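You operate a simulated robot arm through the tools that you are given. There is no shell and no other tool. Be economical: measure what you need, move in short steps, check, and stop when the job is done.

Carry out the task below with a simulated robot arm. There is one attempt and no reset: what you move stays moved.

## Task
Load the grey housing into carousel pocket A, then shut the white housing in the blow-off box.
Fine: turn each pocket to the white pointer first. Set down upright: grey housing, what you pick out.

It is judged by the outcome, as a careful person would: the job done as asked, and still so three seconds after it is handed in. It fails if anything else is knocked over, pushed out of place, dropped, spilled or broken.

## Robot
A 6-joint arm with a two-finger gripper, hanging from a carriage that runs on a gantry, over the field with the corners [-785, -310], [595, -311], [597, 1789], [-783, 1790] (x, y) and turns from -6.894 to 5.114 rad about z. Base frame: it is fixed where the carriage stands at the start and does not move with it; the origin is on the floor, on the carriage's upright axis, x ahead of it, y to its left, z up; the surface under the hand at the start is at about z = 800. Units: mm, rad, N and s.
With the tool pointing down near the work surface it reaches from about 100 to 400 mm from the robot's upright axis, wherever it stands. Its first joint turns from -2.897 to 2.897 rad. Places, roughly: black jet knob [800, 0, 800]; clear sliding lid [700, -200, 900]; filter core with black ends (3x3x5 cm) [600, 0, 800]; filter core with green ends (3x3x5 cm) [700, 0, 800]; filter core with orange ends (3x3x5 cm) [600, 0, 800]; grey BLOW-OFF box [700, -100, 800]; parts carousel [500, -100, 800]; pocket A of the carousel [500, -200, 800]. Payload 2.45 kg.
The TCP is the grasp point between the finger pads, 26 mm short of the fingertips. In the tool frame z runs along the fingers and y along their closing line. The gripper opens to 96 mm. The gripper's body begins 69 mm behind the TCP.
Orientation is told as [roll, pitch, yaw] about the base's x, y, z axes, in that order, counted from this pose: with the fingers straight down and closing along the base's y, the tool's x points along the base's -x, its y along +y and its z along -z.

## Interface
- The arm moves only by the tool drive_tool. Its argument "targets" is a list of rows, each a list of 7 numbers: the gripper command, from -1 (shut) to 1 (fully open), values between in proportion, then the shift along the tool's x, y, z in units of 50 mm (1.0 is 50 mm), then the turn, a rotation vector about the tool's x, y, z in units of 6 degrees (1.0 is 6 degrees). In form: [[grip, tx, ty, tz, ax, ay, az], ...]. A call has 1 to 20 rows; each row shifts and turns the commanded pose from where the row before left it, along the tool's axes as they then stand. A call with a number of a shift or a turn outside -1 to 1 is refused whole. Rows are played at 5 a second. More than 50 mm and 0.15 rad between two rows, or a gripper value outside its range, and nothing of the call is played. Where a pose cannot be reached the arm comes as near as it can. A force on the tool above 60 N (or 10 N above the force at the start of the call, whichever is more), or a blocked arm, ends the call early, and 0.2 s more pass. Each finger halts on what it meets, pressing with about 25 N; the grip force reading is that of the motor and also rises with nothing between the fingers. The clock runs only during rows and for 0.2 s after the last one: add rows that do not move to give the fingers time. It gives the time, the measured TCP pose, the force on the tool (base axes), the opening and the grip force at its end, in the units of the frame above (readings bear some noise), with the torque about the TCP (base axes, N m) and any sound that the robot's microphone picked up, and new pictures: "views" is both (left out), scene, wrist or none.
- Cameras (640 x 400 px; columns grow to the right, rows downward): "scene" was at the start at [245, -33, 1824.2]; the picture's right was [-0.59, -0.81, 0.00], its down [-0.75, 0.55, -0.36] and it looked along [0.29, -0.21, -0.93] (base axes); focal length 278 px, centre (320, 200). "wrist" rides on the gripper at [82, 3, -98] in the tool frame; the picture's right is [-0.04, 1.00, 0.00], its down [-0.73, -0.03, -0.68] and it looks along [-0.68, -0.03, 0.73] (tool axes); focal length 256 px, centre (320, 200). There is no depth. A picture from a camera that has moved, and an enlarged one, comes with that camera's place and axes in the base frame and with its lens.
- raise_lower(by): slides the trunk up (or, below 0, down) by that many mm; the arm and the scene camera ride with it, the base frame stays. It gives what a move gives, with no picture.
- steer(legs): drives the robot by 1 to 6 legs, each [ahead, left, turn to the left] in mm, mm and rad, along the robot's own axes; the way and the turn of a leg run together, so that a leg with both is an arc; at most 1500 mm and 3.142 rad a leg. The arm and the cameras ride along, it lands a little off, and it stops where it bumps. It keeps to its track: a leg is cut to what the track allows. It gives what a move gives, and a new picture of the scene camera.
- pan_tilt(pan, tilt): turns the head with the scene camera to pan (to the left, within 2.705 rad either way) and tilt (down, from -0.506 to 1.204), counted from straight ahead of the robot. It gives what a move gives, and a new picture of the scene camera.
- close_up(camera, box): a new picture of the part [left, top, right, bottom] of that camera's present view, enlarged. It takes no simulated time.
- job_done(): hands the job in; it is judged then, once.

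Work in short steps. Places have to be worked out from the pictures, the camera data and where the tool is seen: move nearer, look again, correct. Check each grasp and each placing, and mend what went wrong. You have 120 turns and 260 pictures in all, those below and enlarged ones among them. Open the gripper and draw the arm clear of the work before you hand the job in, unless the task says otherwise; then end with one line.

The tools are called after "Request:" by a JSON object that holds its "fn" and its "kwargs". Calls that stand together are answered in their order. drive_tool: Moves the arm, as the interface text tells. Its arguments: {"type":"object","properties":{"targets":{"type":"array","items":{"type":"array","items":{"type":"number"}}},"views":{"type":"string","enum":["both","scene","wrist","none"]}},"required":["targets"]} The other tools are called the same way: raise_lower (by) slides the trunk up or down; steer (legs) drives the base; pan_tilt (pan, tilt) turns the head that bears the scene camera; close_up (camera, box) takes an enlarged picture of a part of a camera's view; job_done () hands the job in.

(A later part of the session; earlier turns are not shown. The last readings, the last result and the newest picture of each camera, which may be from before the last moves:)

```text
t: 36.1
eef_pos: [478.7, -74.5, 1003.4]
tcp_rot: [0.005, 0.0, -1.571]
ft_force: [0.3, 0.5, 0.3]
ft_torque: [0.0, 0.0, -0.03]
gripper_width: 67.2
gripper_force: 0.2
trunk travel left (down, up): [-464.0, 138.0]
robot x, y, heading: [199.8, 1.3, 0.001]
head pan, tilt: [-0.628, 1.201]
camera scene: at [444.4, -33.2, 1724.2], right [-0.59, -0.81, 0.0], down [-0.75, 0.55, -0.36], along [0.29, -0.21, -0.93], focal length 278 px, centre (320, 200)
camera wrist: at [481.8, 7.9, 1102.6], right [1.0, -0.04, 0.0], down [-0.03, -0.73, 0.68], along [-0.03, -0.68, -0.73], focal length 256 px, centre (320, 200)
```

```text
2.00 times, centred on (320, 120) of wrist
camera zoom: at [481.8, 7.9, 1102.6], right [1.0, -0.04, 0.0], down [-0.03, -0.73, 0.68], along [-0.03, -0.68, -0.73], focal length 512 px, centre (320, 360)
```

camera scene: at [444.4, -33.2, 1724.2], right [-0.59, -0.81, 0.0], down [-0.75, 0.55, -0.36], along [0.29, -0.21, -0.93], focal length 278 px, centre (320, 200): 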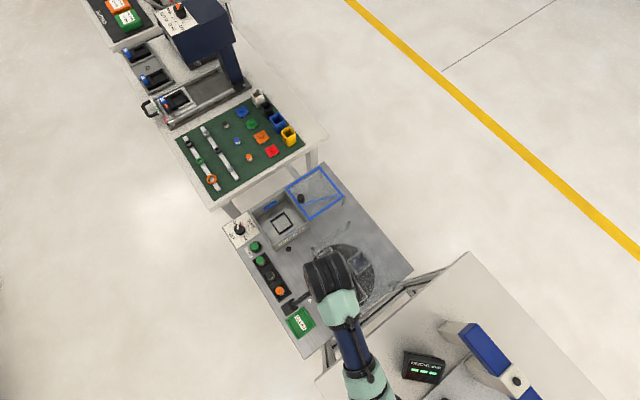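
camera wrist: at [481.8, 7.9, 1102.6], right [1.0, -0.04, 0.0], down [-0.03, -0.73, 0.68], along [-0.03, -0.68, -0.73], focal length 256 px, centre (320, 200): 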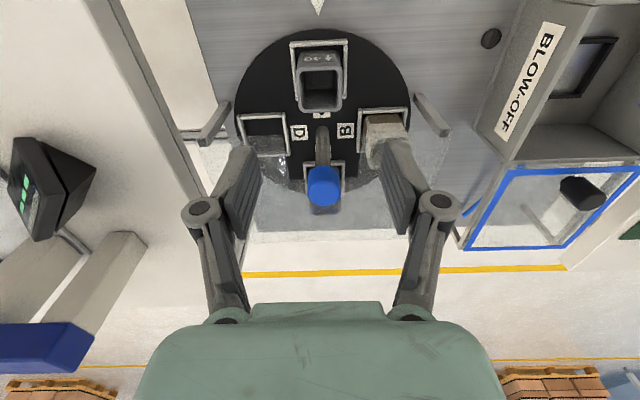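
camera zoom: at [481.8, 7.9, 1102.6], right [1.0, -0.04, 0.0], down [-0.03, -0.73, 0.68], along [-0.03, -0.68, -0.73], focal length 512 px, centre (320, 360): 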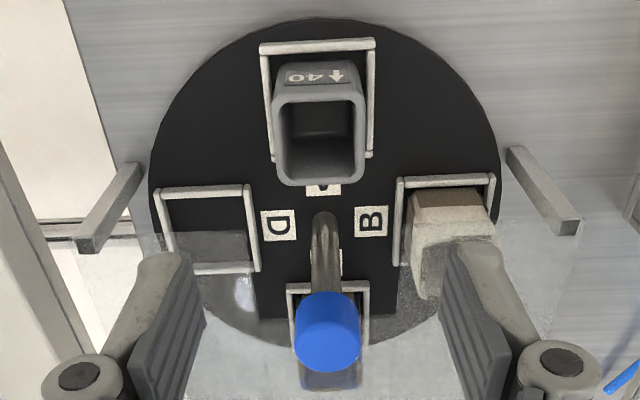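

Grey housing sits upright in A. Next I go back to the knob to turn 90° counter-clockwise, bringing B to the pointer.

Request:
{"fn": "drive_tool", "kwargs": {"targets": [[0.2, -0.68, 0.01, 0, 0, 0, 0], [0.2, -0.67, 0.01, 0, 0, 0, 0], [0.2, 0, 0, 0.75, 0, 0, 0], [0.2, 0, 0, 0.75, 0, 0, 0], [0.2, 0, 0, 0, 0, 0, 0], [-1, 0, 0, 0, 0, 0, 0], [-1, 0, 0, 0, 0, 0, 0], [-1, 0, 0, 0, 0, 0, 0], [-1, 0, 0, 0, 0, 0, 0]], "views": "wrist"}}

```text
t: 38.1
eef_pos: [479.4, -142.0, 927.7]
tcp_rot: [0.002, -0.002, -1.569]
ft_force: [2.1, -1.6, -9.5]
ft_torque: [-0.02, -0.1, -0.01]
gripper_width: 29.3
gripper_force: 45.6
trunk travel left (down, up): [-464.0, 138.0]
robot x, y, heading: [197.5, 0.1, -0.001]
head pan, tilt: [-0.628, 1.201]
camera wrist: at [482.6, -60.4, 1025.8], right [1.0, -0.04, 0.0], down [-0.03, -0.73, 0.68], along [-0.03, -0.68, -0.73], focal length 256 px, centre (320, 200)
```

wrist: 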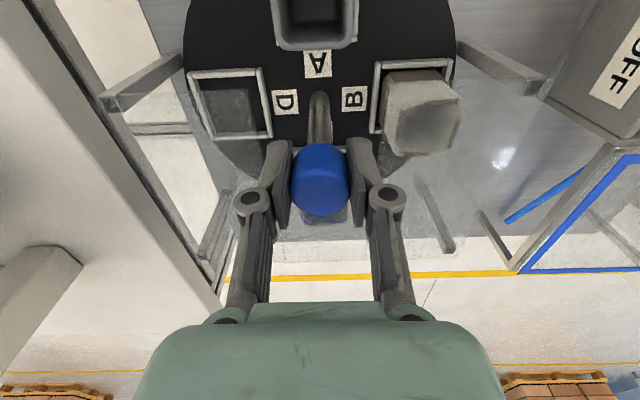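

Gripped. Turn 45° counter-clockwise, with a slight downward relief in between, then another 45°.

Request:
{"fn": "drive_tool", "kwargs": {"targets": [[-1, 0, 0, 0, 0, 0, -0.3], [-1, 0, 0, 0, 0, 0, -0.5], [-1, 0, 0, 0, 0, 0, -0.6], [-1, 0, 0, 0, 0, 0, -0.6], [-1, 0, 0, 0, 0, 0, -0.6], [-1, 0, 0, 0, 0, 0, -0.6], [-1, 0, 0, 0, 0, 0, -0.6], [-1, 0, 0, 0, 0, 0, -0.6], [-1, 0, 0, 0, 0, 0, -0.6], [-1, 0, 0, 0, 0, 0, -0.6], [-1, 0, 0, 0, 0, 0, -0.6], [-1, 0, 0, 0, 0, 0, -0.6], [-1, 0, 0, 0, 0, 0, -0.4], [-1, 0, 0, 0, 0, 0, -0.3], [-1, 0, 0, 0.02, 0, 0, 0], [-1, 0, 0, 0, 0, 0, 0]], "views": "none"}}

Request:
{"fn": "drive_tool", "kwargs": {"targets": [[-1, 0, 0, 0, 0, 0, -0.3], [-1, 0, 0, 0, 0, 0, -0.5], [-1, 0, 0, 0, 0, 0, -0.6], [-1, 0, 0, 0, 0, 0, -0.6], [-1, 0, 0, 0, 0, 0, -0.6], [-1, 0, 0, 0, 0, 0, -0.6], [-1, 0, 0, 0, 0, 0, -0.6], [-1, 0, 0, 0, 0, 0, -0.6], [-1, 0, 0, 0, 0, 0, -0.6], [-1, 0, 0, 0, 0, 0, -0.6], [-1, 0, 0, 0, 0, 0, -0.6], [-1, 0, 0, 0, 0, 0, -0.6], [-1, 0, 0, 0, 0, 0, -0.4], [-1, 0, 0, 0, 0, 0, -0.3], [-1, 0, 0, 0.01, 0, 0, 0], [-1, 0, 0, 0, 0, 0, 0]]}}

Request:
{"fn": "close_up", "kwargs": {"camera": "scene", "box": [270, 220, 400, 350]}}

```text
t: 41.5
eef_pos: [478.0, -142.5, 926.9]
tcp_rot: [-0.002, -0.005, -0.786]
ft_force: [-14.5, 3.9, 34.3]
ft_torque: [0.02, 0.27, -0.01]
gripper_width: 29.3
gripper_force: 45.3
trunk travel left (down, up): [-464.0, 138.0]
robot x, y, heading: [199.4, -0.2, -0.0]
head pan, tilt: [-0.628, 1.201]
```

```text
t: 44.9
eef_pos: [479.7, -143.2, 925.8]
tcp_rot: [-0.003, -0.004, -0.001]
ft_force: [-11.9, 0.3, 33.7]
ft_torque: [0.04, 0.25, 0.03]
gripper_width: 29.2
gripper_force: 45.4
trunk travel left (down, up): [-464.0, 138.0]
robot x, y, heading: [199.2, 1.1, -0.003]
head pan, tilt: [-0.628, 1.201]
camera scene: at [444.0, -33.4, 1724.1], right [-0.59, -0.81, 0.0], down [-0.75, 0.55, -0.36], along [0.29, -0.21, -0.93], focal length 278 px, centre (320, 200)
camera wrist: at [397.7, -139.1, 1024.0], right [0.04, 1.0, 0.0], down [0.73, -0.03, 0.68], along [0.68, -0.03, -0.73], focal length 256 px, centre (320, 200)
```

scene: 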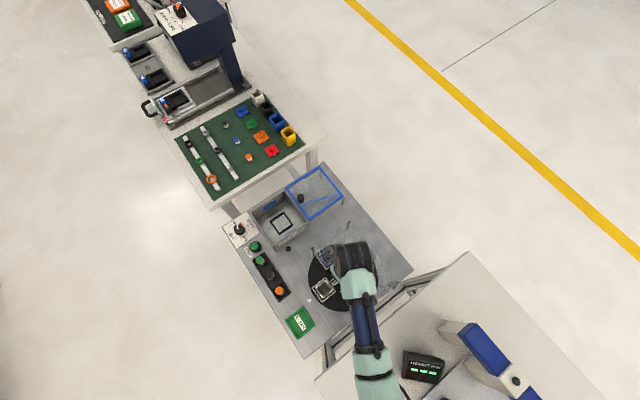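
wrist: 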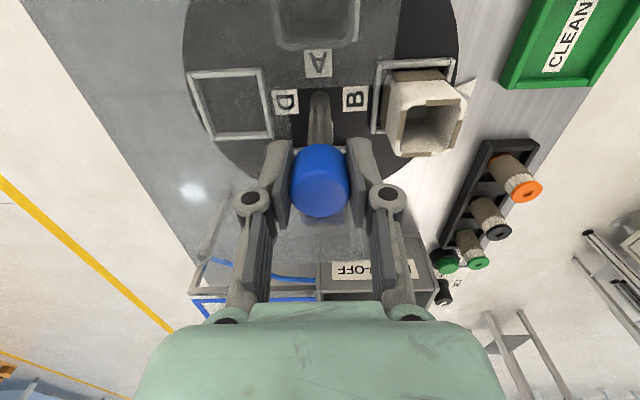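

```text
3.08 times, centred on (335, 285) of scene
camera zoom: at [444.0, -33.4, 1724.1], right [-0.59, -0.81, 0.0], down [-0.75, 0.55, -0.36], along [0.29, -0.21, -0.93], focal length 854 px, centre (274, -62)
```

zoom: 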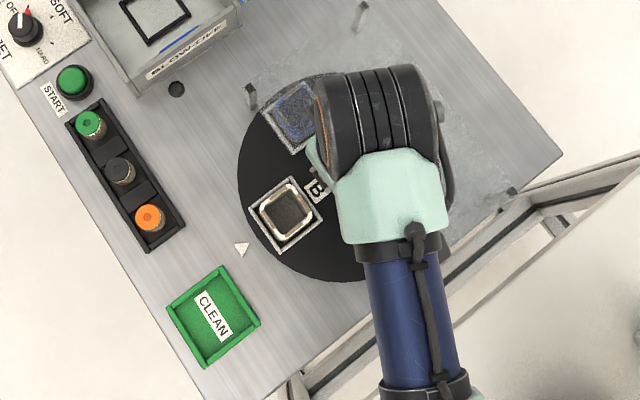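

B with the white housing is at the pointer. Relieve, release, rise, and turn the tool back to −90°.

Request:
{"fn": "drive_tool", "kwargs": {"targets": [[-1, 0, 0, -0.02, 0, 0, 0], [0.2, 0, 0, 0, 0, 0, 0], [0.2, 0, 0, 0, 0, 0, 0], [0.2, 0, 0, 0, 0, 0, 0], [0.2, 0, 0, -0.8, 0, 0, 0], [0.2, 0, 0, -0.8, 0, 0, 0], [0.2, 0, 0, 0, 0, 0, 0]], "views": "none"}}

Request:
{"fn": "drive_tool", "kwargs": {"targets": [[0.6, 0, 0.7, 0, 0, 0, 0], [0.6, 0, 0.69, 0, 0, 0, 0], [0.6, 0, 0, 0, 0, 0, 1], [0.6, 0, 0, 0, 0, 0, 1], [0.6, 0, 0, 0, 0, 0, 1], [0.6, 0, 0, 0, 0, 0, 1], [0.6, 0, 0, 0, 0, 0, 1], [0.6, 0, 0, 0, 0, 0, 1], [0.6, 0, 0, 0, 0, 0, 1], [0.6, 0, 0, 0, 0, 0, 1], [0.6, 0, 0, 0, 0, 0, 1], [0.6, 0, 0, 0, 0, 0, 1], [0.6, 0, 0, 0, 0, 0, 1], [0.6, 0, 0, 0, 0, 0, 1], [0.6, 0, 0, 0, 0, 0, 1], [0.6, 0, 0, 0, 0, 0, 1], [0.6, 0, 0, 0, 0, 0, 1], [0.6, 0, 0, 0, 0, 0, 0]]}}

Request:
{"fn": "close_up", "kwargs": {"camera": "wrist", "box": [200, 20, 440, 220]}}

```text
t: 46.5
eef_pos: [480.2, -141.4, 1006.8]
tcp_rot: [-0.001, -0.005, 0.002]
ft_force: [-0.4, 0.0, -0.7]
ft_torque: [-0.01, 0.06, -0.02]
gripper_width: 57.7
gripper_force: 0.1
trunk travel left (down, up): [-464.0, 138.0]
robot x, y, heading: [201.0, 0.9, -0.001]
head pan, tilt: [-0.628, 1.201]
```

```text
t: 50.3
eef_pos: [479.4, -72.9, 1005.2]
tcp_rot: [0.003, -0.002, -1.572]
ft_force: [-0.4, -0.2, 0.6]
ft_torque: [0.02, -0.01, -0.02]
gripper_width: 76.7
gripper_force: 0.0
trunk travel left (down, up): [-464.0, 138.0]
robot x, y, heading: [199.1, 1.7, 0.0]
head pan, tilt: [-0.628, 1.201]
camera scene: at [444.4, -33.2, 1724.2], right [-0.59, -0.81, 0.0], down [-0.75, 0.55, -0.36], along [0.29, -0.21, -0.93], focal length 278 px, centre (320, 200)
camera wrist: at [483.1, 9.4, 1105.0], right [1.0, -0.04, 0.0], down [-0.03, -0.73, 0.68], along [-0.03, -0.68, -0.73], focal length 256 px, centre (320, 200)
```

scene: 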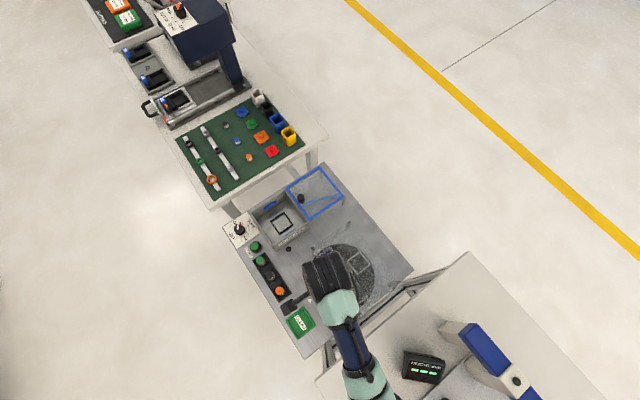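
wrist: 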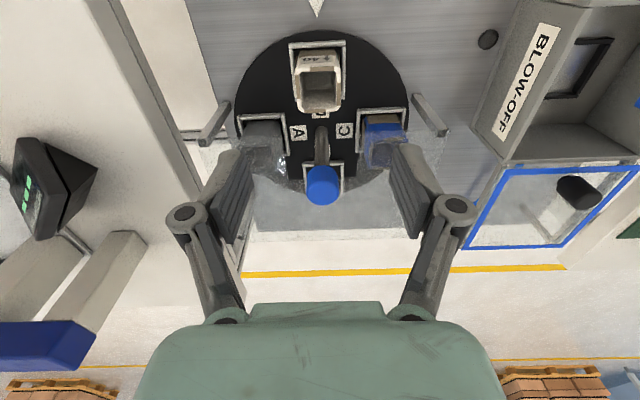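

```text
2.00 times, centred on (320, 120) of wrist
camera zoom: at [483.1, 9.4, 1105.0], right [1.0, -0.04, 0.0], down [-0.03, -0.73, 0.68], along [-0.03, -0.68, -0.73], focal length 512 px, centre (320, 360)
```

zoom: 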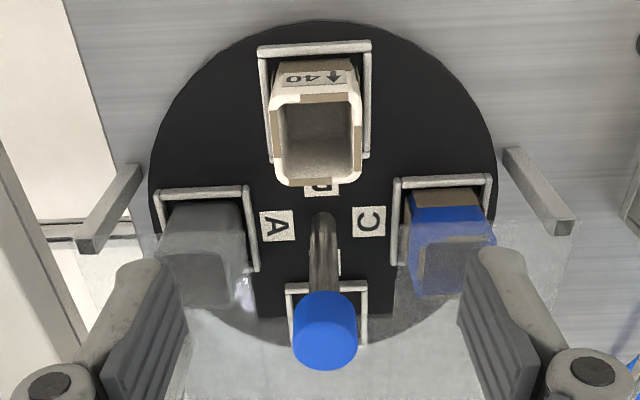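

White sits at the same place as grey did. Descend to z≈857 and grip.

Request:
{"fn": "drive_tool", "kwargs": {"targets": [[0.6, -0.03, 0, 0.9, 0, 0, 0], [0.6, 0, 0, 0.9, 0, 0, 0], [0.6, 0, 0, 0.9, 0, 0, 0], [0.6, 0, 0, 0.25, 0, 0, 0], [0.6, 0, 0, 0, 0, 0, 0], [-1, 0, 0, 0, 0, 0, 0], [-1, 0, 0, 0, 0, 0, 0], [-1, 0, 0, 0, 0, 0, 0], [-1, 0, 0, 0, 0, 0, 0]], "views": "wrist"}}

```text
t: 52.3
eef_pos: [480.9, -74.0, 859.0]
tcp_rot: [0.004, -0.002, -1.57]
ft_force: [-0.4, 0.2, -0.6]
ft_torque: [0.0, 0.02, -0.01]
gripper_width: 38.9
gripper_force: 24.8
trunk travel left (down, up): [-464.0, 138.0]
robot x, y, heading: [197.6, -2.0, -0.002]
head pan, tilt: [-0.628, 1.201]
camera wrist: at [483.8, 7.9, 957.3], right [1.0, -0.04, 0.0], down [-0.03, -0.73, 0.68], along [-0.02, -0.68, -0.73], focal length 256 px, centre (320, 200)
```

wrist: 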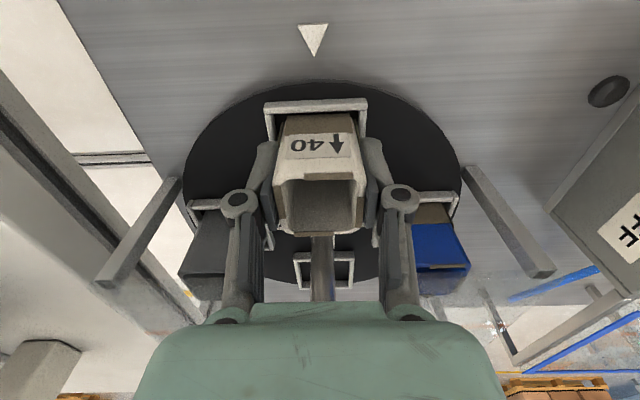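

Gripped. Lift 125 mm, and drive ahead 200 to bring the box in reach.

Request:
{"fn": "drive_tool", "kwargs": {"targets": [[-1, 0, 0, -0.5, 0, 0, 0], [-1, 0, 0, -1, 0, 0, 0], [-1, 0, 0, -1, 0, 0, 0], [-1, 0, 0, 0, 0, 0, 0]], "views": "none"}}

Request:
{"fn": "steer", "kwargs": {"legs": [[200, 0, 0]]}}

Request:
{"fn": "drive_tool", "kwargs": {"targets": [[-1, 0, 0, 0, 0, 0, 0]], "views": "wrist"}}

Request:
{"fn": "close_up", "kwargs": {"camera": "scene", "box": [220, 220, 420, 380]}}

```text
t: 53.3
eef_pos: [479.3, -75.1, 983.4]
tcp_rot: [0.003, -0.002, -1.572]
ft_force: [0.8, 0.2, -0.3]
ft_torque: [-0.01, 0.0, 0.03]
gripper_width: 38.9
gripper_force: 25.2
trunk travel left (down, up): [-464.0, 138.0]
robot x, y, heading: [196.6, -0.1, 0.004]
head pan, tilt: [-0.628, 1.201]
```

```text
t: 54.9
eef_pos: [677.7, -74.1, 982.1]
tcp_rot: [0.004, -0.003, -1.571]
ft_force: [0.1, 0.1, -0.4]
ft_torque: [-0.03, -0.01, -0.01]
gripper_width: 38.7
gripper_force: 25.0
trunk travel left (down, up): [-464.0, 138.0]
robot x, y, heading: [403.3, 4.1, -0.003]
head pan, tilt: [-0.628, 1.201]
camera scene: at [643.2, -33.2, 1724.2], right [-0.59, -0.81, 0.0], down [-0.75, 0.55, -0.36], along [0.29, -0.21, -0.93], focal length 278 px, centre (320, 200)
```

scene: 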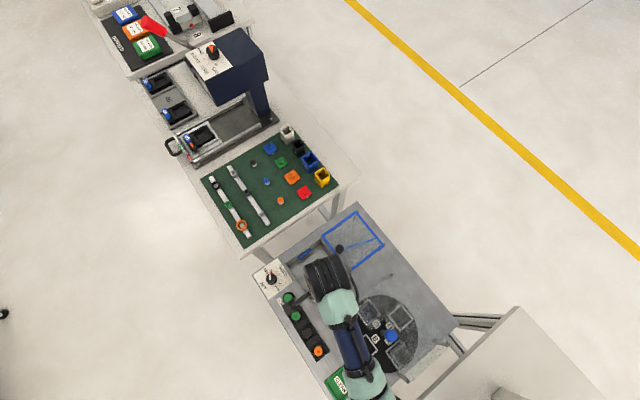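

```text
t: 55.3
eef_pos: [677.6, -73.5, 982.7]
tcp_rot: [0.003, -0.003, -1.569]
ft_force: [-0.3, 0.3, -0.8]
ft_torque: [-0.04, -0.01, -0.02]
gripper_width: 38.9
gripper_force: 25.3
trunk travel left (down, up): [-464.0, 138.0]
robot x, y, heading: [397.4, -2.1, -0.002]
head pan, tilt: [-0.628, 1.201]
camera wrist: at [681.3, 7.6, 1081.9], right [1.0, -0.04, 0.0], down [-0.03, -0.73, 0.68], along [-0.03, -0.68, -0.73], focal length 256 px, centre (320, 200)
```

wrist: 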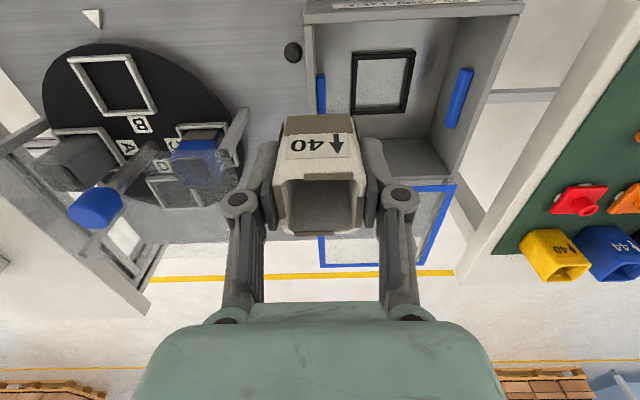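

```text
2.50 times, centred on (320, 300) of scene
camera zoom: at [643.2, -33.2, 1724.2], right [-0.59, -0.81, 0.0], down [-0.75, 0.55, -0.36], along [0.29, -0.21, -0.93], focal length 694 px, centre (320, -50)
```

zoom: 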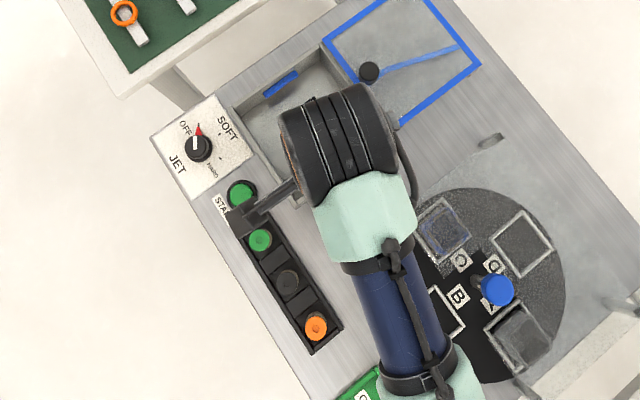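

Nest centre ≈(741,-84) on floor ~z 805. I move over it and lower to z≈915, still verifying.

Request:
{"fn": "drive_tool", "kwargs": {"targets": [[-1, -0.1, 0.64, 0, 0, 0, 0], [-1, -0.11, 0.63, 0, 0, 0, 0], [-1, 0, 0, 0.6, 0, 0, 0], [-1, 0, 0, 0.6, 0, 0, 0], [-1, 0, 0, 0, 0, 0, 0]]}}

Request:
{"fn": "close_up", "kwargs": {"camera": "wrist", "box": [180, 20, 460, 250]}}

```text
t: 56.5
eef_pos: [742.6, -84.7, 920.9]
tcp_rot: [0.003, -0.002, -1.571]
ft_force: [-0.4, -0.4, -0.3]
ft_torque: [0.02, 0.01, 0.0]
gripper_width: 39.2
gripper_force: 24.7
trunk travel left (down, up): [-464.0, 138.0]
robot x, y, heading: [399.0, 0.8, -0.001]
head pan, tilt: [-0.628, 1.201]
camera scene: at [643.2, -33.2, 1724.2], right [-0.59, -0.81, 0.0], down [-0.75, 0.55, -0.36], along [0.29, -0.21, -0.93], focal length 278 px, centre (320, 200)
camera wrist: at [745.4, -2.1, 1020.8], right [1.0, -0.04, 0.0], down [-0.03, -0.73, 0.68], along [-0.02, -0.68, -0.73], focal length 256 px, centre (320, 200)
```

scene: 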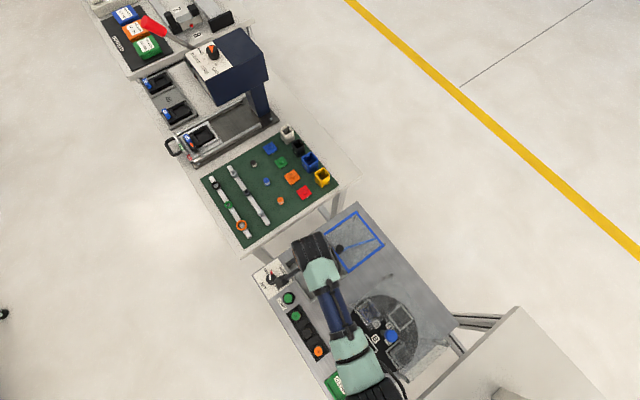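
wrist: 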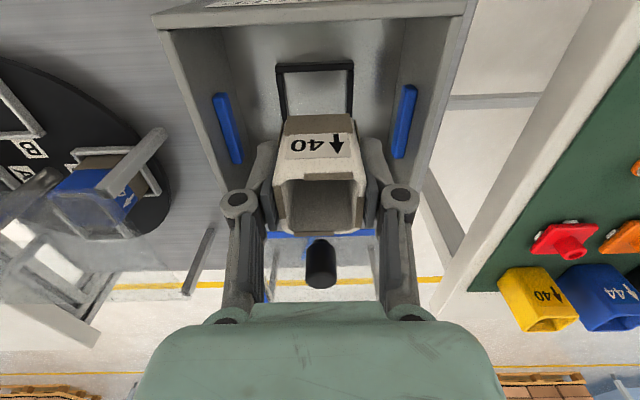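

```text
1.74 times, centred on (320, 135) of wrist
camera zoom: at [745.4, -2.1, 1020.8], right [1.0, -0.04, 0.0], down [-0.03, -0.73, 0.68], along [-0.02, -0.68, -0.73], focal length 445 px, centre (320, 313)
```

zoom: 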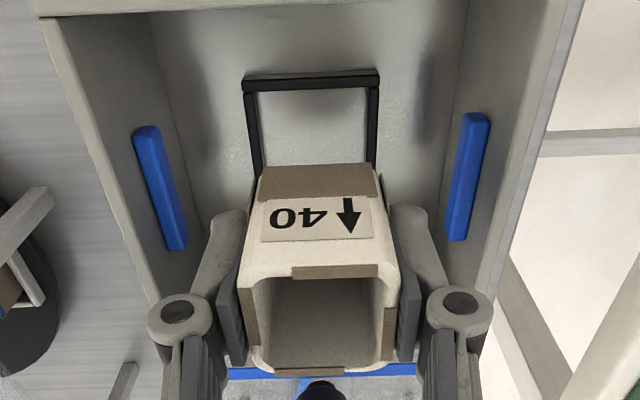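

Nest at ≈(741,-86), rim z≈886, interior wide (x 675–808). Lower to z≈857 and look.

Request:
{"fn": "drive_tool", "kwargs": {"targets": [[-1, -0.03, -0.02, 0.5, 0, 0, 0], [-1, 0, 0, 0.5, 0, 0, 0], [-1, 0, 0, 0.28, 0, 0, 0], [-1, 0, 0, 0, 0, 0, 0]], "views": "none"}}

Request:
{"fn": "close_up", "kwargs": {"camera": "wrist", "box": [180, 20, 460, 250]}}

```text
t: 57.5
eef_pos: [743.9, -85.6, 857.8]
tcp_rot: [0.003, -0.001, -1.57]
ft_force: [-0.4, -0.4, 0.0]
ft_torque: [0.02, -0.03, 0.02]
gripper_width: 39.1
gripper_force: 24.6
trunk travel left (down, up): [-464.0, 138.0]
robot x, y, heading: [400.4, -3.6, -0.001]
head pan, tilt: [-0.628, 1.201]
```

```text
1.74 times, centred on (320, 135) of wrist
camera zoom: at [745.5, -3.6, 957.1], right [1.0, -0.04, 0.0], down [-0.03, -0.73, 0.68], along [-0.02, -0.68, -0.73], focal length 445 px, centre (320, 313)
```

zoom: 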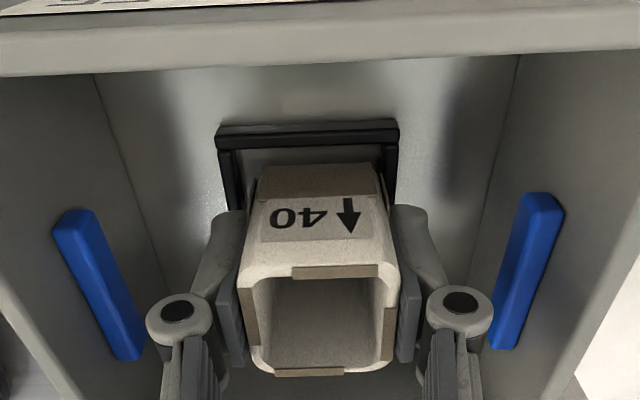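

Nest is ~4 mm further −y and 2 mm −x; correct and lower in small steps.

Request:
{"fn": "drive_tool", "kwargs": {"targets": [[-1, -0.08, -0.04, 0, 0, 0, 0], [-1, 0, 0, 0.08, 0, 0, 0], [-1, 0, 0, 0.06, 0, 0, 0], [-1, 0, 0, 0.04, 0, 0, 0], [-1, 0, 0, 0, 0, 0, 0]], "views": "none"}}

Request:
{"fn": "close_up", "kwargs": {"camera": "wrist", "box": [180, 20, 460, 250]}}

```text
t: 58.7
eef_pos: [738.8, -89.9, 850.7]
tcp_rot: [0.004, -0.002, -1.571]
ft_force: [-0.8, 0.2, -0.4]
ft_torque: [-0.02, 0.04, -0.02]
gripper_width: 38.7
gripper_force: 24.3
trunk travel left (down, up): [-464.0, 138.0]
robot x, y, heading: [400.2, -2.0, 0.003]
head pan, tilt: [-0.628, 1.201]
```

```text
1.74 times, centred on (320, 135) of wrist
camera zoom: at [742.5, -8.3, 948.8], right [1.0, -0.04, 0.0], down [-0.03, -0.73, 0.68], along [-0.02, -0.68, -0.73], focal length 445 px, centre (320, 313)
```

zoom: 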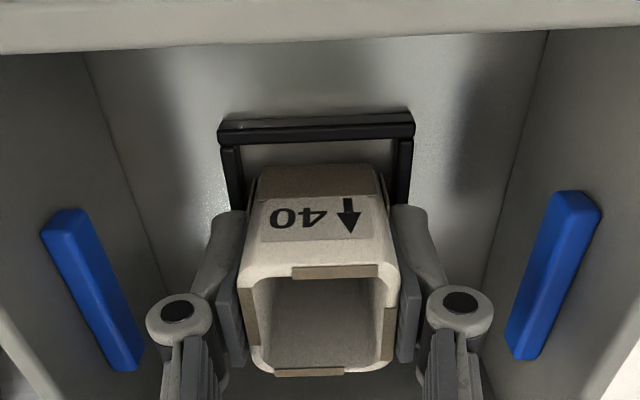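

Centred within the nest. No contact yet; step down further.

Request:
{"fn": "drive_tool", "kwargs": {"targets": [[-1, 0, 0, 0.04, 0, 0, 0], [-1, 0, 0, 0.04, 0, 0, 0], [-1, 0, 0, 0, 0, 0, 0]], "views": "none"}}

```text
t: 59.5
eef_pos: [739.6, -91.1, 846.9]
tcp_rot: [0.004, 0.0, -1.57]
ft_force: [-5.5, 0.8, 21.0]
ft_torque: [0.03, 0.17, 0.02]
gripper_width: 39.1
gripper_force: 24.9
trunk travel left (down, up): [-464.0, 138.0]
robot x, y, heading: [399.7, 4.6, -0.007]
head pan, tilt: [-0.628, 1.201]
```

Seated on the floor. Relieve, open modestly and rise straight up.

Request:
{"fn": "drive_tool", "kwargs": {"targets": [[-1, 0, 0, -0.02, 0, 0, 0], [0, 0, 0, 0, 0, 0, 0], [0.3, 0, 0, 0, 0, 0, 0], [0.3, 0, 0, 0, 0, 0, 0], [0.3, 0, 0, 0, 0, 0, 0], [0.3, 0, 0, -0.5, 0, 0, 0], [0.3, 0, 0, -1, 0, 0, 0], [0.3, 0, 0, -1, 0, 0, 0], [0.3, 0, 0, -0.4, 0, 0, 0], [0.3, 0, 0, 0, 0, 0, 0]]}}

Request:
{"fn": "close_up", "kwargs": {"camera": "scene", "box": [240, 190, 400, 320]}}

```text
t: 61.7
eef_pos: [737.8, -90.8, 992.8]
tcp_rot: [0.002, -0.002, -1.57]
ft_force: [-0.1, 0.2, -0.1]
ft_torque: [-0.02, 0.0, -0.01]
gripper_width: 62.4
gripper_force: 0.1
trunk travel left (down, up): [-464.0, 138.0]
robot x, y, heading: [397.2, -2.1, 0.001]
head pan, tilt: [-0.628, 1.201]
camera scene: at [643.2, -33.2, 1724.2], right [-0.59, -0.81, 0.0], down [-0.75, 0.55, -0.36], along [0.29, -0.21, -0.93], focal length 278 px, centre (320, 200)
camera wrist: at [742.0, -9.1, 1091.6], right [1.0, -0.04, 0.0], down [-0.03, -0.73, 0.68], along [-0.02, -0.68, -0.73], focal length 256 px, centre (320, 200)
```

scene: 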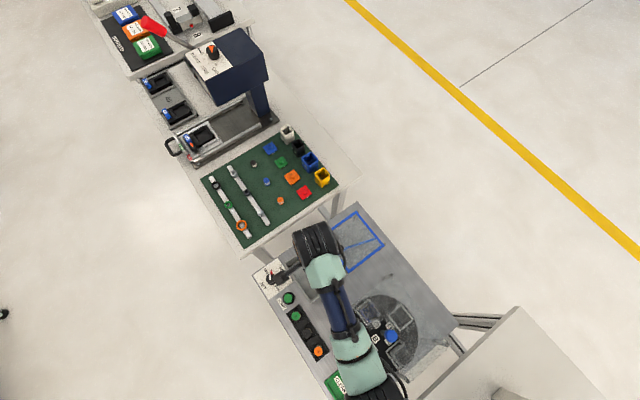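
wrist: 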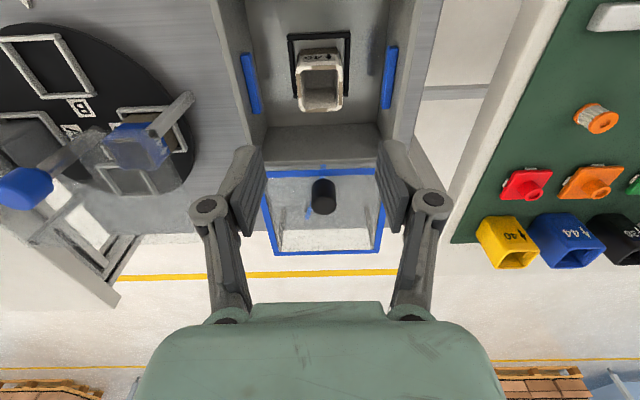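

```text
3.08 times, centred on (320, 255) of scene
camera zoom: at [643.2, -33.2, 1724.2], right [-0.59, -0.81, 0.0], down [-0.75, 0.55, -0.36], along [0.29, -0.21, -0.93], focal length 854 px, centre (320, 31)
```

zoom: 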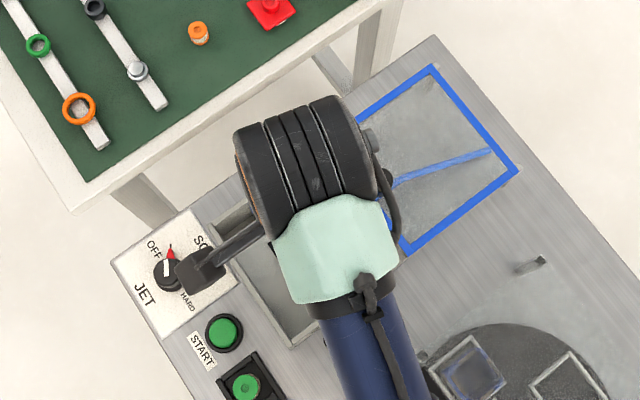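

White is upright in the nest. Lid knob is around (741,-177,~912); I move above it and look.

Request:
{"fn": "drive_tool", "kwargs": {"targets": [[0.2, -0.86, 0.03, 0, 0, 0, 0], [0.2, -0.86, 0.03, 0, 0, 0, 0], [0.2, 0, 0, 0, 0, 0, 0]]}}

Request:
{"fn": "close_up", "kwargs": {"camera": "wrist", "box": [200, 20, 440, 220]}}

Request:
{"fn": "close_up", "kwargs": {"camera": "scene", "box": [240, 190, 400, 320]}}

```text
t: 62.5
eef_pos: [741.6, -176.4, 993.0]
tcp_rot: [0.004, -0.001, -1.572]
ft_force: [-0.7, 1.3, -1.0]
ft_torque: [-0.01, 0.0, 0.03]
gripper_width: 57.6
gripper_force: 0.0
trunk travel left (down, up): [-464.0, 138.0]
robot x, y, heading: [400.7, 2.9, -0.0]
head pan, tilt: [-0.628, 1.201]
camera scene: at [643.2, -33.3, 1724.2], right [-0.59, -0.81, 0.0], down [-0.75, 0.55, -0.36], along [0.29, -0.21, -0.93], focal length 278 px, centre (320, 200)
camera wrist: at [745.1, -95.4, 1091.9], right [1.0, -0.04, 0.0], down [-0.03, -0.73, 0.68], along [-0.02, -0.68, -0.73], focal length 256 px, centre (320, 200)
```

scene: 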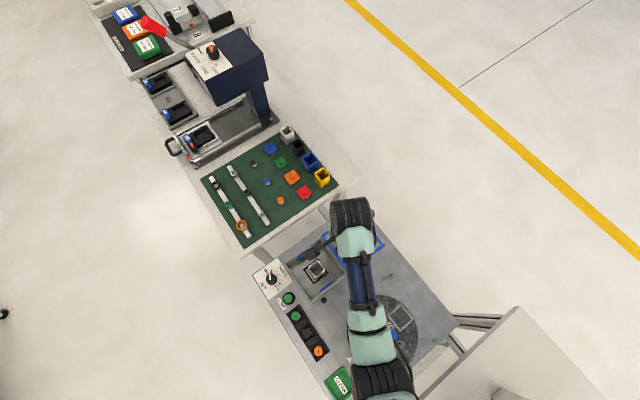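
wrist: 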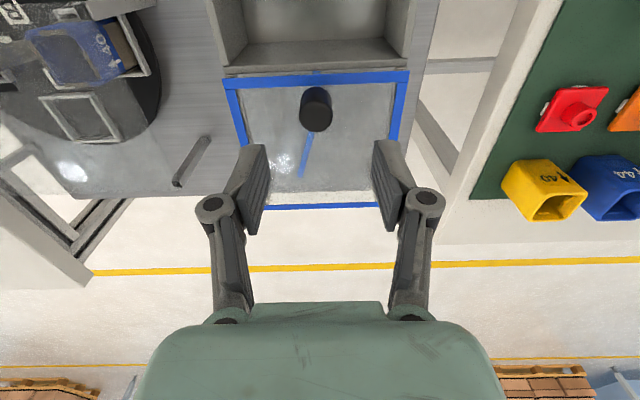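

```text
2.00 times, centred on (320, 120) of wrist
camera zoom: at [745.1, -95.4, 1091.9], right [1.0, -0.04, 0.0], down [-0.03, -0.73, 0.68], along [-0.02, -0.68, -0.73], focal length 512 px, centre (320, 360)
```

zoom: 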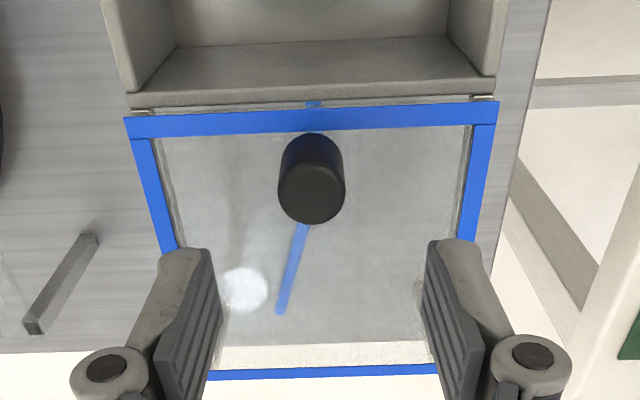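

```text
3.08 times, centred on (320, 255) of scene
camera zoom: at [643.2, -33.3, 1724.2], right [-0.59, -0.81, 0.0], down [-0.75, 0.55, -0.36], along [0.29, -0.21, -0.93], focal length 854 px, centre (320, 31)
```

zoom: 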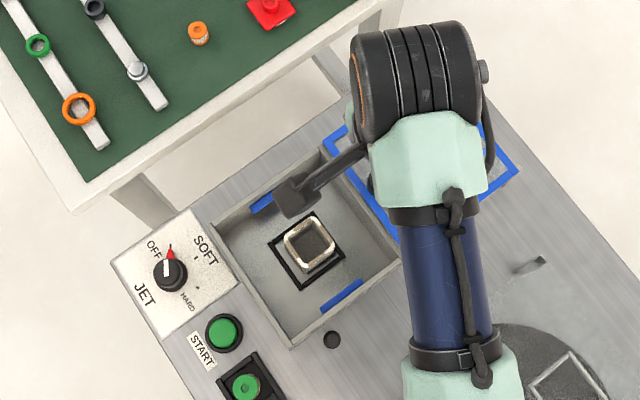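

Knob at ≈(740,-179), top ~913, lid ~889. Lower to TCP z≈921, check forces, then grip.

Request:
{"fn": "drive_tool", "kwargs": {"targets": [[0.2, -0.05, -0.02, 0.7, 0, 0, 0], [0.2, 0, 0, 0.74, 0, 0, 0], [0.2, 0, 0, 0, 0, 0, 0]], "views": "wrist"}}

Request:
{"fn": "close_up", "kwargs": {"camera": "wrist", "box": [200, 60, 440, 260]}}

```text
t: 63.3
eef_pos: [741.5, -180.5, 919.8]
tcp_rot: [0.004, -0.003, -1.572]
ft_force: [-0.1, 0.1, -0.2]
ft_torque: [-0.02, 0.01, -0.03]
gripper_width: 57.6
gripper_force: 0.0
trunk travel left (down, up): [-464.0, 138.0]
robot x, y, heading: [398.0, -1.4, -0.002]
head pan, tilt: [-0.628, 1.201]
camera wrist: at [744.8, -97.9, 1018.9], right [1.0, -0.04, 0.0], down [-0.03, -0.73, 0.68], along [-0.02, -0.68, -0.73], focal length 256 px, centre (320, 200)
```

wrist: 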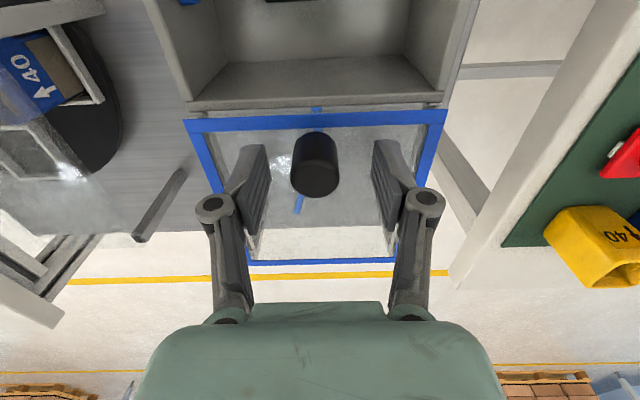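

```text
2.00 times, centred on (320, 160) of wrist
camera zoom: at [744.8, -97.9, 1018.9], right [1.0, -0.04, 0.0], down [-0.03, -0.73, 0.68], along [-0.02, -0.68, -0.73], focal length 512 px, centre (320, 280)
```

zoom: 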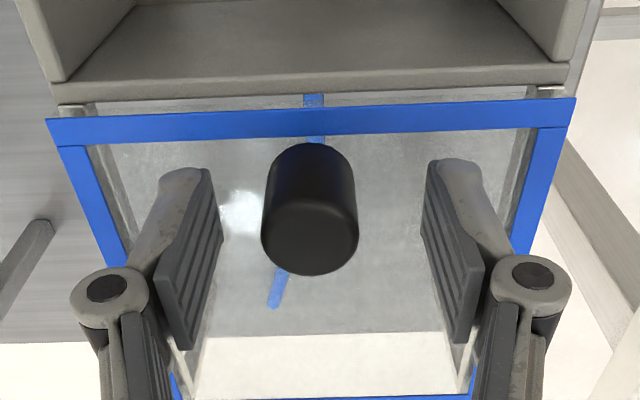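

Good alignment; close on the knob.

Request:
{"fn": "drive_tool", "kwargs": {"targets": [[-1, 0, 0, 0, 0, 0, 0], [-1, 0, 0, 0, 0, 0, 0], [-1, 0, 0, 0, 0, 0, 0], [-1, 0, 0, 0, 0, 0, 0]], "views": "wrist"}}

```text
t: 64.3
eef_pos: [739.8, -180.3, 920.1]
tcp_rot: [0.001, -0.001, -1.571]
ft_force: [-9.7, 0.0, 2.1]
ft_torque: [0.07, 0.26, 0.06]
gripper_width: 23.4
gripper_force: 45.1
trunk travel left (down, up): [-464.0, 138.0]
robot x, y, heading: [398.7, 0.4, 0.005]
head pan, tilt: [-0.628, 1.201]
camera wrist: at [742.8, -97.9, 1018.5], right [1.0, -0.04, 0.0], down [-0.03, -0.73, 0.68], along [-0.03, -0.68, -0.73], focal length 256 px, centre (320, 200)
```

wrist: 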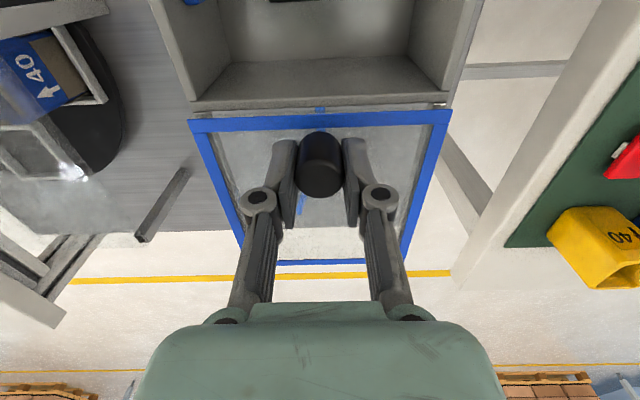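

Gripped (23.4 mm). Slide the lid 40 mm toward +y, checking.

Request:
{"fn": "drive_tool", "kwargs": {"targets": [[-1, 0, -0.02, 0, 0, 0, 0], [-1, 0.1, 0, 0, 0, 0, 0], [-1, 0.15, 0, 0, 0, 0, 0], [-1, 0.2, 0, 0, 0, 0, 0], [-1, 0.2, 0, 0, 0, 0, 0], [-1, 0.15, 0, 0, 0, 0, 0], [-1, 0, 0, 0, 0, 0, 0]], "views": "wrist"}}

```text
t: 65.9
eef_pos: [739.1, -138.1, 919.9]
tcp_rot: [0.002, -0.002, -1.571]
ft_force: [4.7, -0.2, -23.4]
ft_torque: [-0.45, -0.14, 0.05]
gripper_width: 23.5
gripper_force: 45.1
trunk travel left (down, up): [-464.0, 138.0]
robot x, y, heading: [396.9, -0.2, 0.004]
head pan, tilt: [-0.628, 1.201]
camera wrist: at [742.6, -56.8, 1018.6], right [1.0, -0.04, 0.0], down [-0.03, -0.73, 0.68], along [-0.03, -0.68, -0.73], focal length 256 px, centre (320, 200)
```

wrist: 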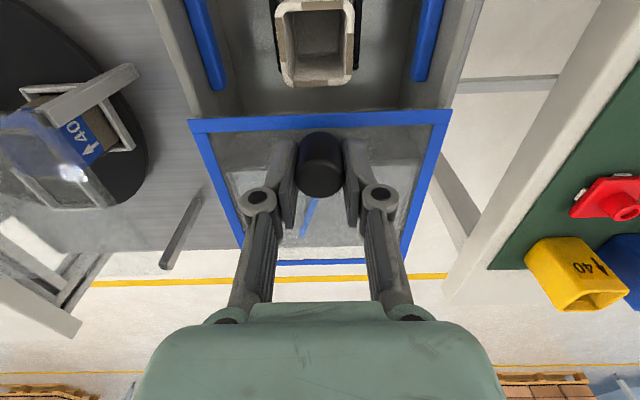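

Lid slides freely. Ease down 0.5 mm and slide 50 mm more.

Request:
{"fn": "drive_tool", "kwargs": {"targets": [[-1, 0, 0, 0.012, 0, 0, 0], [-1, 0.1, 0, 0, 0, 0, 0], [-1, 0.2, 0, 0, 0, 0, 0], [-1, 0.2, 0, 0, 0, 0, 0], [-1, 0.2, 0, 0, 0, 0, 0], [-1, 0.2, 0, 0, 0, 0, 0], [-1, 0.1, 0, 0, 0, 0, 0], [-1, 0, 0, 0, 0, 0, 0]]}}

```text
t: 67.7
eef_pos: [738.9, -88.0, 919.9]
tcp_rot: [0.003, -0.002, -1.571]
ft_force: [-3.7, 0.0, 2.0]
ft_torque: [-0.14, 0.12, 0.01]
gripper_width: 23.7
gripper_force: 44.7
trunk travel left (down, up): [-464.0, 138.0]
robot x, y, heading: [396.8, -0.3, 0.001]
head pan, tilt: [-0.628, 1.201]
camera scene: at [642.9, -33.2, 1724.2], right [-0.59, -0.81, 0.0], down [-0.75, 0.55, -0.36], along [0.29, -0.21, -0.93], focal length 278 px, centre (320, 200)
camera wrist: at [742.6, -7.1, 1018.6], right [1.0, -0.04, 0.0], down [-0.03, -0.73, 0.68], along [-0.03, -0.68, -0.73], focal length 256 px, centre (320, 200)
```

scene: 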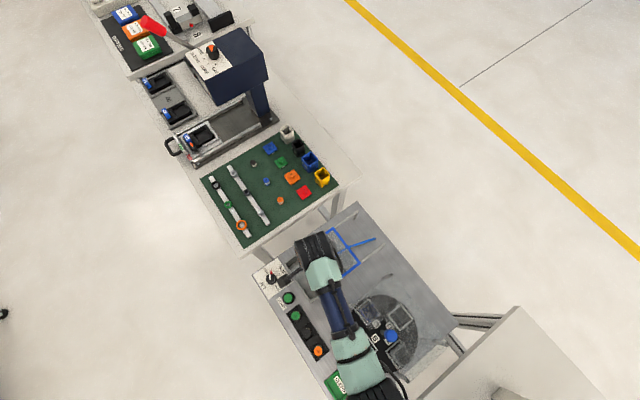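
wrist: 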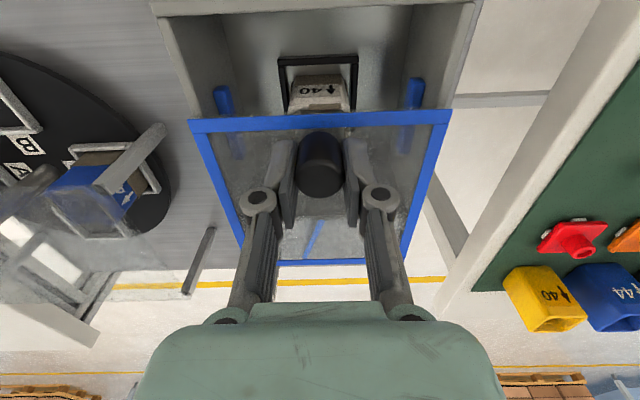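

Leading edge at about y −65, box end near −24. Slide 30 mm more, then creep until the stop.

Request:
{"fn": "drive_tool", "kwargs": {"targets": [[-1, 0.1, 0, 0, 0, 0, 0], [-1, 0.2, 0, 0, 0, 0, 0], [-1, 0.2, 0, 0, 0, 0, 0], [-1, 0.1, 0, 0, 0, 0, 0], [-1, 0, 0, 0, 0, 0, 0]], "views": "wrist"}}

Request:
{"fn": "close_up", "kwargs": {"camera": "wrist", "box": [140, 0, 500, 240]}}

```text
t: 68.9
eef_pos: [739.9, -57.7, 919.4]
tcp_rot: [0.005, -0.002, -1.572]
ft_force: [-6.8, 0.1, 15.5]
ft_torque: [-0.13, 0.18, 0.07]
gripper_width: 23.5
gripper_force: 45.3
trunk travel left (down, up): [-464.0, 138.0]
robot x, y, heading: [399.2, -0.1, -0.0]
head pan, tilt: [-0.628, 1.201]
camera wrist: at [742.6, 23.1, 1018.6], right [1.0, -0.04, 0.0], down [-0.03, -0.73, 0.68], along [-0.02, -0.68, -0.73], focal length 256 px, centre (320, 200)
```

wrist: 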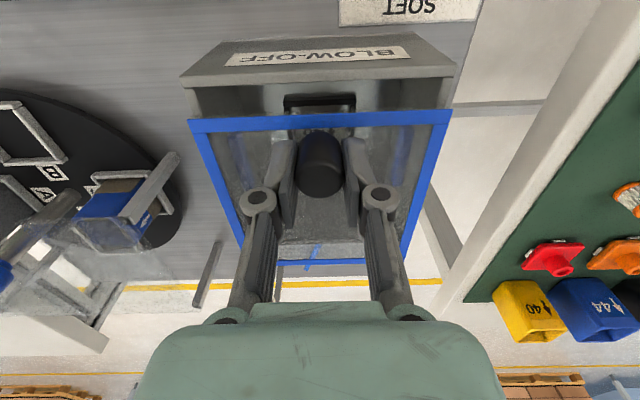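

```text
1.67 times, centred on (320, 120) of wrist
camera zoom: at [742.6, 23.1, 1018.6], right [1.0, -0.04, 0.0], down [-0.03, -0.73, 0.68], along [-0.02, -0.68, -0.73], focal length 427 px, centre (320, 333)
```

zoom: 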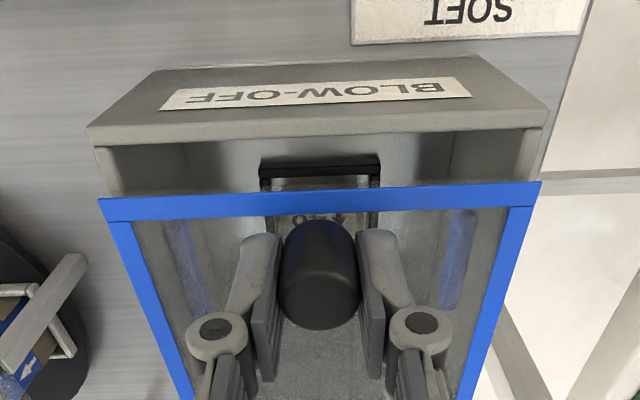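

Gap left about 14–18 mm. Creep 12 mm, then in 2 mm steps.

Request:
{"fn": "drive_tool", "kwargs": {"targets": [[-1, 0.08, 0, -0.005, 0, 0, 0], [-1, 0.08, 0, 0, 0, 0, 0], [-1, 0.08, 0, 0, 0, 0, 0], [-1, 0, 0, 0, 0, 0, 0]], "views": "wrist"}}

Request:
{"fn": "close_up", "kwargs": {"camera": "wrist", "box": [140, 0, 500, 240]}}

```text
t: 69.9
eef_pos: [739.9, -46.8, 919.7]
tcp_rot: [0.004, -0.002, -1.572]
ft_force: [0.1, -0.1, -1.7]
ft_torque: [-0.15, 0.02, -0.01]
gripper_width: 23.3
gripper_force: 45.0
trunk travel left (down, up): [-464.0, 138.0]
robot x, y, heading: [398.7, 2.6, -0.006]
head pan, tilt: [-0.628, 1.201]
camera wrist: at [742.6, 35.2, 1018.6], right [1.0, -0.04, 0.0], down [-0.03, -0.73, 0.68], along [-0.02, -0.68, -0.73], focal length 256 px, centre (320, 200)
```

wrist: 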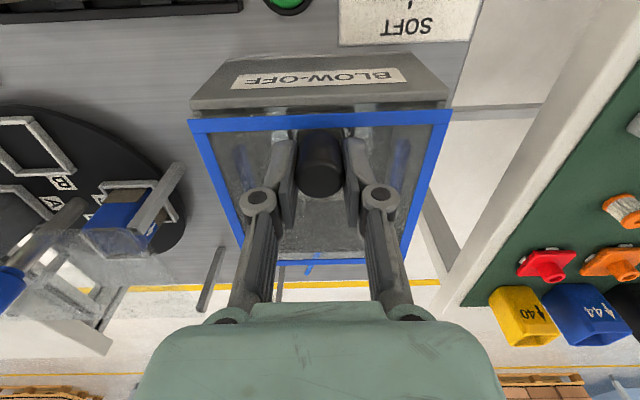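

```text
1.67 times, centred on (320, 120) of wrist
camera zoom: at [742.6, 35.2, 1018.6], right [1.0, -0.04, 0.0], down [-0.03, -0.73, 0.68], along [-0.02, -0.68, -0.73], focal length 427 px, centre (320, 333)
```

zoom: 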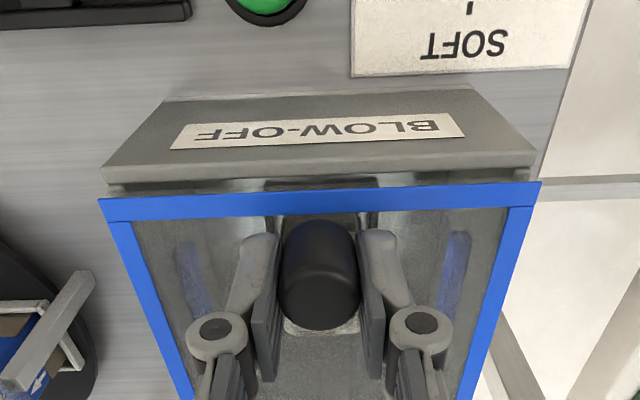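

Small gap remains; creep on in 2 mm steps until resistance.

Request:
{"fn": "drive_tool", "kwargs": {"targets": [[-1, 0.04, 0, 0, 0, 0, 0], [-1, 0.04, 0, 0, 0, 0, 0], [-1, 0, 0, 0, 0, 0, 0]], "views": "none"}}

Request:
{"fn": "drive_tool", "kwargs": {"targets": [[-1, 0.03, 0, 0, 0, 0, 0], [-1, 0.02, 0, 0, 0, 0, 0], [-1, 0, 0, 0, 0, 0, 0]], "views": "none"}}

Request:
{"fn": "close_up", "kwargs": {"camera": "wrist", "box": [140, 0, 500, 240]}}

```text
t: 70.7
eef_pos: [739.6, -43.3, 919.7]
tcp_rot: [0.004, -0.001, -1.572]
ft_force: [-1.8, -1.1, 2.9]
ft_torque: [-0.04, 0.06, -0.02]
gripper_width: 23.6
gripper_force: 44.8
trunk travel left (down, up): [-464.0, 138.0]
robot x, y, heading: [399.5, 0.6, 0.005]
head pan, tilt: [-0.628, 1.201]
```

```text
t: 71.5
eef_pos: [739.5, -39.9, 920.3]
tcp_rot: [0.004, -0.002, -1.57]
ft_force: [-1.6, -0.2, 3.0]
ft_torque: [-0.03, 0.06, 0.02]
gripper_width: 23.6
gripper_force: 44.8
trunk travel left (down, up): [-464.0, 138.0]
robot x, y, heading: [397.3, -1.9, 0.001]
head pan, tilt: [-0.628, 1.201]
```

```text
1.67 times, centred on (320, 120) of wrist
camera zoom: at [742.6, 41.7, 1018.6], right [1.0, -0.04, 0.0], down [-0.03, -0.73, 0.68], along [-0.02, -0.68, -0.73], focal length 427 px, centre (320, 333)
```

zoom: 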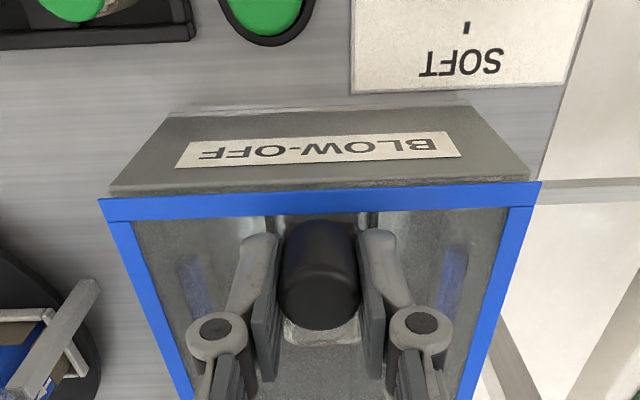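

Lid now covers the front wall. One more small creep for a stop.

Request:
{"fn": "drive_tool", "kwargs": {"targets": [[-1, 0.03, 0, 0, 0, 0, 0], [-1, 0, 0, 0, 0, 0, 0]], "views": "none"}}

Request:
{"fn": "close_up", "kwargs": {"camera": "wrist", "box": [180, 90, 460, 290]}}

Request:
{"fn": "close_up", "kwargs": {"camera": "scene", "box": [240, 190, 400, 320]}}

```text
t: 72.1
eef_pos: [739.8, -39.6, 919.0]
tcp_rot: [0.002, -0.004, -1.571]
ft_force: [-0.6, -5.2, -0.3]
ft_torque: [0.62, 0.01, -0.04]
gripper_width: 23.7
gripper_force: 44.4
trunk travel left (down, up): [-464.0, 138.0]
robot x, y, heading: [399.0, 4.4, 0.0]
head pan, tilt: [-0.628, 1.201]
```

```text
2.00 times, centred on (320, 190) of wrist
camera zoom: at [742.7, 42.3, 1018.5], right [1.0, -0.04, 0.0], down [-0.03, -0.73, 0.68], along [-0.03, -0.68, -0.73], focal length 512 px, centre (320, 220)
```

zoom: 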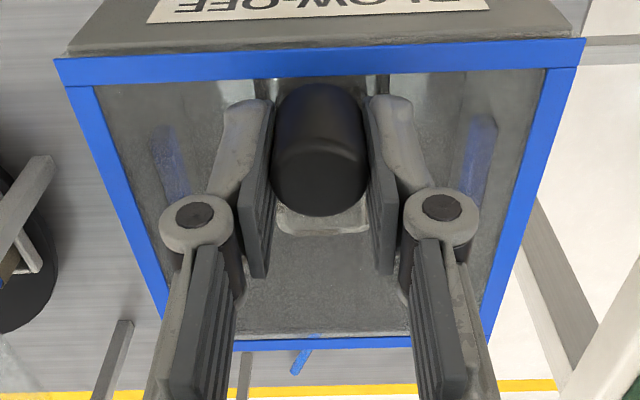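

```text
3.08 times, centred on (320, 255) of scene
camera zoom: at [643.1, -33.7, 1724.1], right [-0.59, -0.81, 0.0], down [-0.75, 0.55, -0.36], along [0.29, -0.21, -0.93], focal length 854 px, centre (320, 31)
```

zoom: 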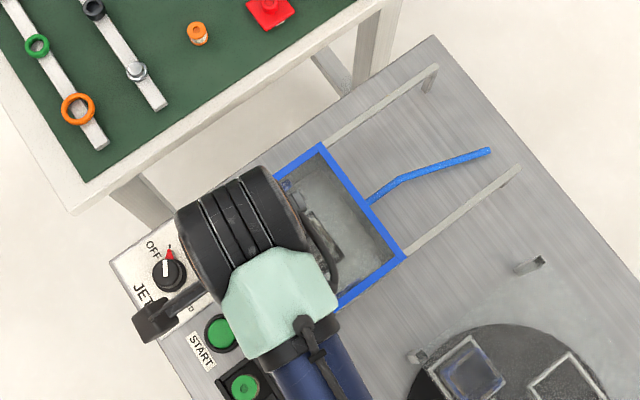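

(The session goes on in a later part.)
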